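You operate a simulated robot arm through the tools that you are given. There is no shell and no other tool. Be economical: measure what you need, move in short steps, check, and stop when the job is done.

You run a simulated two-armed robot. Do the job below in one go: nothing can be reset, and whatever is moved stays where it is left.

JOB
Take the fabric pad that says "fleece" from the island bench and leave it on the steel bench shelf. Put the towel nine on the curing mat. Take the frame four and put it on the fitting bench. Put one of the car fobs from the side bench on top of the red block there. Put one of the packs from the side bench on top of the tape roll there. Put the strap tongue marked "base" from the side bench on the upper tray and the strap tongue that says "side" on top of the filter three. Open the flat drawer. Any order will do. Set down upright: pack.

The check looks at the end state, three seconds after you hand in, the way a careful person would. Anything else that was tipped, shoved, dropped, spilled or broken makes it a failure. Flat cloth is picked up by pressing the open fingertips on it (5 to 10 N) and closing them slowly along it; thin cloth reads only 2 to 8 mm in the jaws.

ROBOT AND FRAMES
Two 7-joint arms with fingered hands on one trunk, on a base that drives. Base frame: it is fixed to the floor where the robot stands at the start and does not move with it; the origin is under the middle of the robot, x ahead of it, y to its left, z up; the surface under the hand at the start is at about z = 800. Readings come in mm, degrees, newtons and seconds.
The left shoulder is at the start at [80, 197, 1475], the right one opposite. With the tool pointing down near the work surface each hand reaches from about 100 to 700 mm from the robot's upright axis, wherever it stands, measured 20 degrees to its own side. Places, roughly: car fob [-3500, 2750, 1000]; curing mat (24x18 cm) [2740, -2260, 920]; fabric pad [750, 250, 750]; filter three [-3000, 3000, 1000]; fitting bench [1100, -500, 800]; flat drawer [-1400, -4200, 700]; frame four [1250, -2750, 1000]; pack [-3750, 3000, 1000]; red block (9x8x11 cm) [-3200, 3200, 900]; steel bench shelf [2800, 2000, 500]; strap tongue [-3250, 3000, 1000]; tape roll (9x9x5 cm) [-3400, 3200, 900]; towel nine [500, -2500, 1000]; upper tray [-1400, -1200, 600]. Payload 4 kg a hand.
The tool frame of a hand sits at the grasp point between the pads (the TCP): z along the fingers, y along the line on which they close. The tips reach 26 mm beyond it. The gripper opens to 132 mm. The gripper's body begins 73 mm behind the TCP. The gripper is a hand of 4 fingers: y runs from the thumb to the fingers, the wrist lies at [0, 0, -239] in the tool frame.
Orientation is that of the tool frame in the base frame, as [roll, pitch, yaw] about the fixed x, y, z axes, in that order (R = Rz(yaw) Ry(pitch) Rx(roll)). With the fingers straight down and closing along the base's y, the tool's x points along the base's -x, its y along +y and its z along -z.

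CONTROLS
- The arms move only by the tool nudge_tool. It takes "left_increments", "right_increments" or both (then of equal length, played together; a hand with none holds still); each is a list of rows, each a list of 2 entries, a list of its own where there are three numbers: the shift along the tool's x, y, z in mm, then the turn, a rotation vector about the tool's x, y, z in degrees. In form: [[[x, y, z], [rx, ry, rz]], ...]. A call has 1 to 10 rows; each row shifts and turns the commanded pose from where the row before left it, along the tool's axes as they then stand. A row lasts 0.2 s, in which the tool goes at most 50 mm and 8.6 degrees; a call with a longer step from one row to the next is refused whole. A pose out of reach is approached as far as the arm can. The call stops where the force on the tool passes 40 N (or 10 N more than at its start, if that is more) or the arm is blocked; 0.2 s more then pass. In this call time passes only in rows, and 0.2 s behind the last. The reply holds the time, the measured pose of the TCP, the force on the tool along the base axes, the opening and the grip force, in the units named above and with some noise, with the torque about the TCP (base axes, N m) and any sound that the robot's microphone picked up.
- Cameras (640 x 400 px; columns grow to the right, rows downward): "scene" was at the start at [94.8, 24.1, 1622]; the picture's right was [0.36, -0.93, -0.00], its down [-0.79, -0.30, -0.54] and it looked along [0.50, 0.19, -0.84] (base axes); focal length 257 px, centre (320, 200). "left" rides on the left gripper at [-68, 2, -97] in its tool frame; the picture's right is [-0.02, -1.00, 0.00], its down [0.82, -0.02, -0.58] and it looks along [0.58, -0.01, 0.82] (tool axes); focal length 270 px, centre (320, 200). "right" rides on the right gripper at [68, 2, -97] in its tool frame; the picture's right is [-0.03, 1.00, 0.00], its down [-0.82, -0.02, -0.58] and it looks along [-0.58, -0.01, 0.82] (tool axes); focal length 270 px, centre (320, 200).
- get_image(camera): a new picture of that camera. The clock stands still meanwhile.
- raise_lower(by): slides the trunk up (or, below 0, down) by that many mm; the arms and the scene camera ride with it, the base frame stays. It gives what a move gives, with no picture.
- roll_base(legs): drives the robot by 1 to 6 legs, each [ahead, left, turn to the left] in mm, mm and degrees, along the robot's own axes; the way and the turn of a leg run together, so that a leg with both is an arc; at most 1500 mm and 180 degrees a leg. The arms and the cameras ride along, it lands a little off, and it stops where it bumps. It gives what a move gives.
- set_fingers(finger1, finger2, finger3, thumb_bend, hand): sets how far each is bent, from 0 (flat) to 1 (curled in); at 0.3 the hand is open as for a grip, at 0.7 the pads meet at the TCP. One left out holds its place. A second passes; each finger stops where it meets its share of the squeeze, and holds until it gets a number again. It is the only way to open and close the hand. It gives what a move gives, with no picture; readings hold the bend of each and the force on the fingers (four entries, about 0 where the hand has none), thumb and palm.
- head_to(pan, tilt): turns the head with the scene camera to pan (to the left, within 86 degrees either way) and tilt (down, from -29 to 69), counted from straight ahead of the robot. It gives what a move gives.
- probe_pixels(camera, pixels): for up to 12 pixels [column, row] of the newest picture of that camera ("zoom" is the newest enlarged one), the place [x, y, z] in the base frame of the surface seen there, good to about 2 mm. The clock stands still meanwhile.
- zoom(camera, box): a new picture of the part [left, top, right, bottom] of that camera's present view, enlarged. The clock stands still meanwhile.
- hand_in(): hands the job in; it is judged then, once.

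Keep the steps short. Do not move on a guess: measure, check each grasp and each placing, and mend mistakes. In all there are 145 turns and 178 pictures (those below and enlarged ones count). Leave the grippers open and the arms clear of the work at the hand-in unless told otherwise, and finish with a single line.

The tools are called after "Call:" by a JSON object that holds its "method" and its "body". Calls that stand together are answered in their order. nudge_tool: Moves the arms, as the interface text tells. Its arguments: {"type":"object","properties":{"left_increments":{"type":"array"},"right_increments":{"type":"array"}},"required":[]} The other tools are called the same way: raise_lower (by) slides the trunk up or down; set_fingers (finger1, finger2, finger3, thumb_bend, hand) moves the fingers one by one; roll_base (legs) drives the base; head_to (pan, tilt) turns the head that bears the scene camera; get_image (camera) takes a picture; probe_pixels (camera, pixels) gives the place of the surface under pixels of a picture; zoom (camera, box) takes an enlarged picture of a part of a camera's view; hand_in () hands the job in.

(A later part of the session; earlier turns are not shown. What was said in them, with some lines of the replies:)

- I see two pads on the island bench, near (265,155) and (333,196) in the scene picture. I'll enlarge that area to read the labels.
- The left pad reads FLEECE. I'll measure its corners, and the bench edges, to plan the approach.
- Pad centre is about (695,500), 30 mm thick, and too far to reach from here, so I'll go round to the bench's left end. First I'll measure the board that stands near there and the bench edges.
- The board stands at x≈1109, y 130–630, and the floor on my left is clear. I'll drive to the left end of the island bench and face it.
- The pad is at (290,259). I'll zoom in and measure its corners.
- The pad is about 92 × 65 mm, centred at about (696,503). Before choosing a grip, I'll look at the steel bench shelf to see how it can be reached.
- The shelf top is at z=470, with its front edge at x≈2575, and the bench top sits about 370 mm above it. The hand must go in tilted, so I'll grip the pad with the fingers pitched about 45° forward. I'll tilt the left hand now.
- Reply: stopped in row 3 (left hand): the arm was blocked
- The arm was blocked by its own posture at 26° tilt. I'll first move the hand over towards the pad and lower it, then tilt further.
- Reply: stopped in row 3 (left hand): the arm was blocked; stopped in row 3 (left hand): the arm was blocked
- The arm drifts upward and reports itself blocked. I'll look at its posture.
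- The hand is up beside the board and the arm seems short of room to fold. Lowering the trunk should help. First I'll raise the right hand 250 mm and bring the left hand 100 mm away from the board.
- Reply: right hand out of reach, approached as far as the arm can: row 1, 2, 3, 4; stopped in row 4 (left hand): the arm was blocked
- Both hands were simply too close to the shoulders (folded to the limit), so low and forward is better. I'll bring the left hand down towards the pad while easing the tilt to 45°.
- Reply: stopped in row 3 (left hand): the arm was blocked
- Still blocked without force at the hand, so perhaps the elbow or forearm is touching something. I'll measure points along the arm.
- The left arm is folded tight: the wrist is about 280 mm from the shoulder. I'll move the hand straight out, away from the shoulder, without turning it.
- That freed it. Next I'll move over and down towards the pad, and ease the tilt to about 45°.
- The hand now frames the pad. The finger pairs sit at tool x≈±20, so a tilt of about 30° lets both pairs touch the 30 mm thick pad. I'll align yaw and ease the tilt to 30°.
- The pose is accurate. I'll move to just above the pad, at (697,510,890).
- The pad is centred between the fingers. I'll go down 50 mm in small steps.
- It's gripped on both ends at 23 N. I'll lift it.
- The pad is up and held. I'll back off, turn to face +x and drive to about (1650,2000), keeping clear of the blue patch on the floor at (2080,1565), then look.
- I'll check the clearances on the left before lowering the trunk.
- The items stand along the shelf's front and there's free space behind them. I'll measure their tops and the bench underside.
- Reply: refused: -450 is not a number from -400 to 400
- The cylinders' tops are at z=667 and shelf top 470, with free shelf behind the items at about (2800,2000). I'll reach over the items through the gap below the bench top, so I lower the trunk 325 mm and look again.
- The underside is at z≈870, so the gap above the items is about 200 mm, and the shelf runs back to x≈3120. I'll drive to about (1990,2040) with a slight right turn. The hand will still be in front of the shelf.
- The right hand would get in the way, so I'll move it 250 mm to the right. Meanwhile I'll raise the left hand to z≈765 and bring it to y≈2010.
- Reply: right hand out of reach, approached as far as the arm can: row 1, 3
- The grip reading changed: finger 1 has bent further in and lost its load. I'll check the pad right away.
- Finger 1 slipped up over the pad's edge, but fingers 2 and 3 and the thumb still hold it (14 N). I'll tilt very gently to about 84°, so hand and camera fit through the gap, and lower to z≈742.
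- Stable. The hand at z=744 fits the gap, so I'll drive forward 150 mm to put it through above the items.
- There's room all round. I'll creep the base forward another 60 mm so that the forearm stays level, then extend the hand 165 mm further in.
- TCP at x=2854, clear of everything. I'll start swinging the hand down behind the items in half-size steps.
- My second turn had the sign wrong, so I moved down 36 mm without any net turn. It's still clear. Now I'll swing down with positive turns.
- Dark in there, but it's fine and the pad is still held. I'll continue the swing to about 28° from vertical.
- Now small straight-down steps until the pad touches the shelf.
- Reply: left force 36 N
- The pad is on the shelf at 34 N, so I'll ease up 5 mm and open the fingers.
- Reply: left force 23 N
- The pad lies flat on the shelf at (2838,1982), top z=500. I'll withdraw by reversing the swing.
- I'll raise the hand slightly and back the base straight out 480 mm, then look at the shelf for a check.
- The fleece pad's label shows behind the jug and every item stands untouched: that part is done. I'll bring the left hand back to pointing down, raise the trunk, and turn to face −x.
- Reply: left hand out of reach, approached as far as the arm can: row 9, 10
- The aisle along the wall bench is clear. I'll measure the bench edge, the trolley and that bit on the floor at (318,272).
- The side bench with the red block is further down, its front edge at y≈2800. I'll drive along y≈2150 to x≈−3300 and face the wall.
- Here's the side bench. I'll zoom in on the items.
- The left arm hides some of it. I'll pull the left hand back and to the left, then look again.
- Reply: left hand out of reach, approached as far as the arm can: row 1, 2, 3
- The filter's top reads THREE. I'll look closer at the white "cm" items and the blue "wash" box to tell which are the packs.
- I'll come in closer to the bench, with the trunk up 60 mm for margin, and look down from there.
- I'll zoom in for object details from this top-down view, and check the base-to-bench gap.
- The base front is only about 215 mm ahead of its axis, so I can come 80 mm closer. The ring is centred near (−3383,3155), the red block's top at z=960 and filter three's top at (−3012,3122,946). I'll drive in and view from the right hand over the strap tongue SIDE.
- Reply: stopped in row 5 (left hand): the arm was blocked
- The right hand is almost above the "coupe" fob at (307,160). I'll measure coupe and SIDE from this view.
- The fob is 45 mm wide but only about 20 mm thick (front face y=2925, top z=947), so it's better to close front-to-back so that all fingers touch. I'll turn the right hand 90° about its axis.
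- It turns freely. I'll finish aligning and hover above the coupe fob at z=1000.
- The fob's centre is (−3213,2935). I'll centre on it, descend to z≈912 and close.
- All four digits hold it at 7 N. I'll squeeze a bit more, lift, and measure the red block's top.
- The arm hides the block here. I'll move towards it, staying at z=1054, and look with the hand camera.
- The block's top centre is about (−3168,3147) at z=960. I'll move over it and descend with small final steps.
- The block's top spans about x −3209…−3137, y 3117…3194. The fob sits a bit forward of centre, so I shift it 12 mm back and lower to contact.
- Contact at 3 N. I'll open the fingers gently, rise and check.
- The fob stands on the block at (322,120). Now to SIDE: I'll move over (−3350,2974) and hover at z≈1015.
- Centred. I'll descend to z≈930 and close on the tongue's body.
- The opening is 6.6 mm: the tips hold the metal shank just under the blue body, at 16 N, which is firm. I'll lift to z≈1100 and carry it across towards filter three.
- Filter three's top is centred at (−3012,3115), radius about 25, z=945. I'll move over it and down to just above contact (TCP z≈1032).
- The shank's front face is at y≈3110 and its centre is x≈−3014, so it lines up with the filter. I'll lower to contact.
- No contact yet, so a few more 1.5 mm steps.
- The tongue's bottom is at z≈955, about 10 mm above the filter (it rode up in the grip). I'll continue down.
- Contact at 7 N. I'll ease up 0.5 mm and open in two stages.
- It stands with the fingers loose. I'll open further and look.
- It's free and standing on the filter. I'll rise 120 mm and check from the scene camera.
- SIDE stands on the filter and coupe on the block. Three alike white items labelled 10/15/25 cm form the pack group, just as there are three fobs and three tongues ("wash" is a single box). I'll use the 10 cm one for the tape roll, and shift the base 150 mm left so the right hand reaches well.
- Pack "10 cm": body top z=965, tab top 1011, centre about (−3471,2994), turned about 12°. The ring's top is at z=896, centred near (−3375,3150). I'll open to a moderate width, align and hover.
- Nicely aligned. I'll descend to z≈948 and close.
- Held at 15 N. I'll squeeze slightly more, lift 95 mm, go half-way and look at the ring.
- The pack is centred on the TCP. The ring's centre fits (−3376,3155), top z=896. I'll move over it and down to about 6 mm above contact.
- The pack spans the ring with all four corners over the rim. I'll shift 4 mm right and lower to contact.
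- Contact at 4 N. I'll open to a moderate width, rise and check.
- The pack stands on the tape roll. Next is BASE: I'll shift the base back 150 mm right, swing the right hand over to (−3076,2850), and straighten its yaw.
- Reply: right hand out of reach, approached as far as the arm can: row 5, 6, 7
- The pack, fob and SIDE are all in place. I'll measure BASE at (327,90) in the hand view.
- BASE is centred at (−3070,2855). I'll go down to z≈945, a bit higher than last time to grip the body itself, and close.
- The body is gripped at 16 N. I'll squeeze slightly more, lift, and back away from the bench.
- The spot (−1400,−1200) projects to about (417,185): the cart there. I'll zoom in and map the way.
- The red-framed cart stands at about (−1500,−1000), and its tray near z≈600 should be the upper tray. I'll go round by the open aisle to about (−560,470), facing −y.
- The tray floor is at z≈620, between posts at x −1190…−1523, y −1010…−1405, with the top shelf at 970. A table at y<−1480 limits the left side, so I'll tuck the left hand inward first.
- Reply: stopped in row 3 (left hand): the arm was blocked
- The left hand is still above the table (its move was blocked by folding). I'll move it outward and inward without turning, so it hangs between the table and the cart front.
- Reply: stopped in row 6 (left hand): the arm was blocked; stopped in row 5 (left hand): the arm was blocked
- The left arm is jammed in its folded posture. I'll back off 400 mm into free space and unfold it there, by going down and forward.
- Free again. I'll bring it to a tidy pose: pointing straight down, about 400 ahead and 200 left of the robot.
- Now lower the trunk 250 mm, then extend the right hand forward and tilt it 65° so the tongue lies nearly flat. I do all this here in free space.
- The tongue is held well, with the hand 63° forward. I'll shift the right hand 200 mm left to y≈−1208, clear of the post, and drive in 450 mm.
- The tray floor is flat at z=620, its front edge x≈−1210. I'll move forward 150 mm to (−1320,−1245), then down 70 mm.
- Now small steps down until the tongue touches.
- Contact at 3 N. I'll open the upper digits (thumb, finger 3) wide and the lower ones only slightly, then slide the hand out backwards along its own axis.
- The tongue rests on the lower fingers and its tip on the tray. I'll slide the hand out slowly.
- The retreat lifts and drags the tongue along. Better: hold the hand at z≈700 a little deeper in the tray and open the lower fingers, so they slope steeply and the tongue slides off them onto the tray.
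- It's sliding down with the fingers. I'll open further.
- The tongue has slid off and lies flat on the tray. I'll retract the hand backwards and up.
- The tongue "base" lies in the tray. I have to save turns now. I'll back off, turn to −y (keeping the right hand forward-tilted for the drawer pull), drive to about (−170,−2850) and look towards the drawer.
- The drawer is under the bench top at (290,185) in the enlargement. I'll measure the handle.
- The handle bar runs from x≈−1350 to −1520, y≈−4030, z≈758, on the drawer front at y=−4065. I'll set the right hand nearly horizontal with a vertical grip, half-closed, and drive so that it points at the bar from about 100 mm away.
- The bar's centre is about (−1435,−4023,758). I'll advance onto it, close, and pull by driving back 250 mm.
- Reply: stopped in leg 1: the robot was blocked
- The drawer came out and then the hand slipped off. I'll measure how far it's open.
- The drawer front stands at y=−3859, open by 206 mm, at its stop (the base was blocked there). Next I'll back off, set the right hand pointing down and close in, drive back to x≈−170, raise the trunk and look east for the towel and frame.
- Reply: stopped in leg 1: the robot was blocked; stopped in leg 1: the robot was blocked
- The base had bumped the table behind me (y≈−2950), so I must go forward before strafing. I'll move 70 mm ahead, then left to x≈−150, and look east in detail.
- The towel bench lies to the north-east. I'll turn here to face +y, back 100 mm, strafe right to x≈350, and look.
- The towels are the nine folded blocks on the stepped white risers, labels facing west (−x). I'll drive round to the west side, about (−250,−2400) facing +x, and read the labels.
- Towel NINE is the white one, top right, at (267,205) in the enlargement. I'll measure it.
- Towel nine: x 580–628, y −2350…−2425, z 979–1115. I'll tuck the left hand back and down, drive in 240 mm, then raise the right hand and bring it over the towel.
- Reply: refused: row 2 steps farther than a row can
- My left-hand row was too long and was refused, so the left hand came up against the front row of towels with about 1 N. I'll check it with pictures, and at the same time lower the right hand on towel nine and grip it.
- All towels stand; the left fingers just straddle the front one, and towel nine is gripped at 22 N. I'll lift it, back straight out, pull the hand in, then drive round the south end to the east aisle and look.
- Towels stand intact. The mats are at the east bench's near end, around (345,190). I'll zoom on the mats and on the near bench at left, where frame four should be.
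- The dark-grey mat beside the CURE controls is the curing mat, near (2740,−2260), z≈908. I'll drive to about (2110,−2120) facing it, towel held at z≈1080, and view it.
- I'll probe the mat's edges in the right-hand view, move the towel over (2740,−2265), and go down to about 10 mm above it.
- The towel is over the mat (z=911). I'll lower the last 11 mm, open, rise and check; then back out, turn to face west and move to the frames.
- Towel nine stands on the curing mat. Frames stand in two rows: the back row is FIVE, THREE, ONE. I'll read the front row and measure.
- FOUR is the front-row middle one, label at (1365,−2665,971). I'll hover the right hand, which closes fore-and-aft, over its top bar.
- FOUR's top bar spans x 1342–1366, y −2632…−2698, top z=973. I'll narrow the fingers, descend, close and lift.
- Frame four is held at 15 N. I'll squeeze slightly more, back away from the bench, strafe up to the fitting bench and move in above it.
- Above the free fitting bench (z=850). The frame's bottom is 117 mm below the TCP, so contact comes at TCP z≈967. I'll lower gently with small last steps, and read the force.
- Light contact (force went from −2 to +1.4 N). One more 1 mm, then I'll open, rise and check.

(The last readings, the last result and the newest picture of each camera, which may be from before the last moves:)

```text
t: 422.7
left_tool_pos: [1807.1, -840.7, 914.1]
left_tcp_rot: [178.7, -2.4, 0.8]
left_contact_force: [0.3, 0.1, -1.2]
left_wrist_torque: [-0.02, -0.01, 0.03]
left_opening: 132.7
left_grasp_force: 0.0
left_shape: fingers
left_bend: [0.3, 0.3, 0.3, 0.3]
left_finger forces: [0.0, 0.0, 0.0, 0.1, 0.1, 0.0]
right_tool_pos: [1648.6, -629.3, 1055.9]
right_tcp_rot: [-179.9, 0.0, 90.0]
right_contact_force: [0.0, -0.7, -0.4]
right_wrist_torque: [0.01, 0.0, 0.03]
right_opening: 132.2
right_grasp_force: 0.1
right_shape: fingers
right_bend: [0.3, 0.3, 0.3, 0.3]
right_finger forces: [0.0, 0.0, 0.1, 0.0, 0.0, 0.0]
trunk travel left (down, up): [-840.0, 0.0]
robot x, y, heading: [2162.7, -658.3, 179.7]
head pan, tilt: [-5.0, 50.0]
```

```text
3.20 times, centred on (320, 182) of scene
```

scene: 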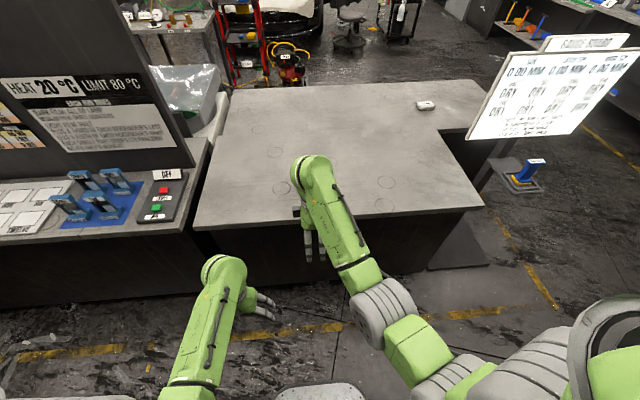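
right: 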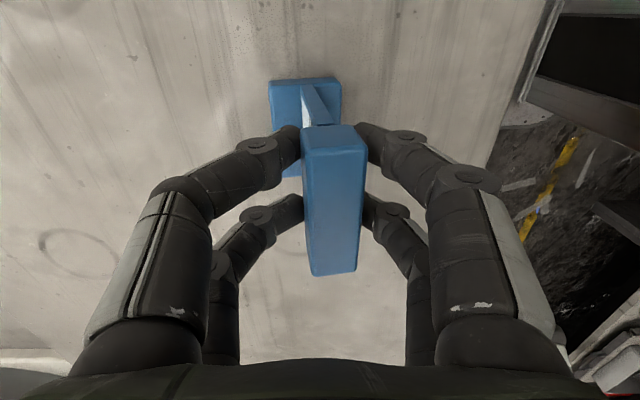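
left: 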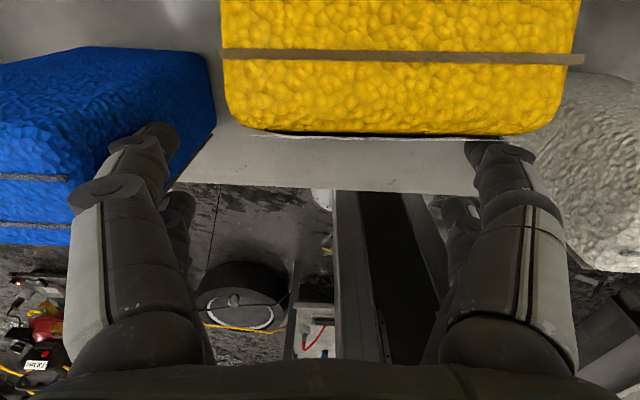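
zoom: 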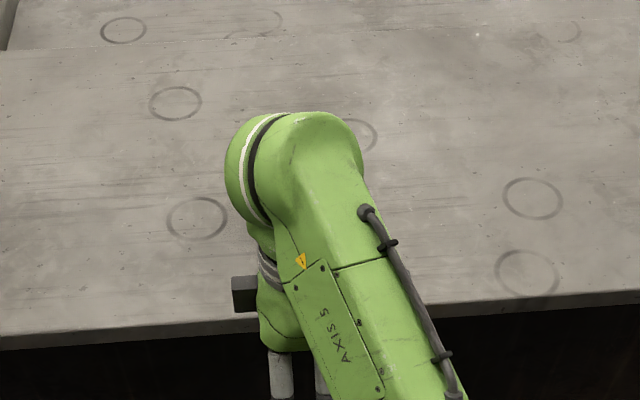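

The arm hides the spot. I'll strafe 300 mm right and look to confirm the frame stands there.

Call:
{"method": "roll_base", "body": {"legs": [[0, -350, 0]]}}

Call:
{"method": "head_to", "body": {"pan": 15, "tilt": 45}}

Call:
{"method": "get_image", "body": {"camera": "scene"}}

```text
t: 425.0
left_tool_pos: [1808.2, -496.7, 913.8]
left_tcp_rot: [178.8, -2.3, 0.4]
left_contact_force: [-0.2, -0.5, -0.4]
left_wrist_torque: [0.03, 0.01, 0.0]
left_opening: 133.1
left_grasp_force: 0.0
left_shape: fingers
left_bend: [0.3, 0.3, 0.3, 0.3]
left_finger forces: [0.0, 0.0, 0.1, 0.0, 0.0, 0.0]
right_tool_pos: [1649.4, -285.6, 1053.9]
right_tcp_rot: [-179.9, -0.2, 89.7]
right_contact_force: [-0.3, -0.3, 0.6]
right_wrist_torque: [0.01, -0.01, -0.01]
right_opening: 132.6
right_grasp_force: 0.1
right_shape: fingers
right_bend: [0.3, 0.3, 0.3, 0.3]
right_finger forces: [0.0, 0.0, 0.1, 0.0, 0.0, 0.0]
trunk travel left (down, up): [-840.0, 0.0]
robot x, y, heading: [2163.6, -311.1, 179.9]
head pan, tilt: [-5.0, 50.0]
```

```text
t: 425.8
left_tool_pos: [1809.2, -493.0, 913.6]
left_tcp_rot: [178.7, -2.3, 0.5]
left_contact_force: [-0.4, 0.2, 0.1]
left_wrist_torque: [-0.01, 0.01, -0.01]
left_opening: 132.6
left_grasp_force: 0.1
left_shape: fingers
left_bend: [0.3, 0.3, 0.3, 0.3]
left_finger forces: [0.1, 0.0, 0.1, 0.1, 0.1, 0.0]
right_tool_pos: [1649.7, -284.2, 1055.2]
right_tcp_rot: [-180.0, 0.0, 89.7]
right_contact_force: [-0.6, 0.3, -0.6]
right_wrist_torque: [-0.01, -0.02, 0.02]
right_opening: 132.4
right_grasp_force: 0.0
right_shape: fingers
right_bend: [0.3, 0.3, 0.3, 0.3]
right_finger forces: [0.1, 0.1, 0.0, 0.0, 0.0, 0.1]
trunk travel left (down, up): [-840.0, 0.0]
robot x, y, heading: [2161.5, -311.6, 179.2]
head pan, tilt: [15.0, 45.0]
```

```text
40 pictures are left
```

scene: 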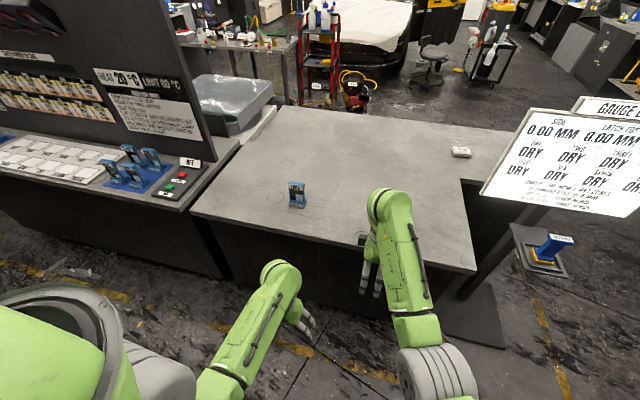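

Frame four stands upright on the fitting bench at (297,193). Both hands are open and clear of the work, so I'm handing in.

Call:
{"method": "hand_in", "body": {}}

```text
The job is handed in.
```

I handed the job in with everything placed, but two points are uncertain: I took the "10 cm" box as one of the packs without a label confirming it, and the flat drawer is pulled out about 206 mm, where the hand slipped off, so I can't be sure it is fully open.
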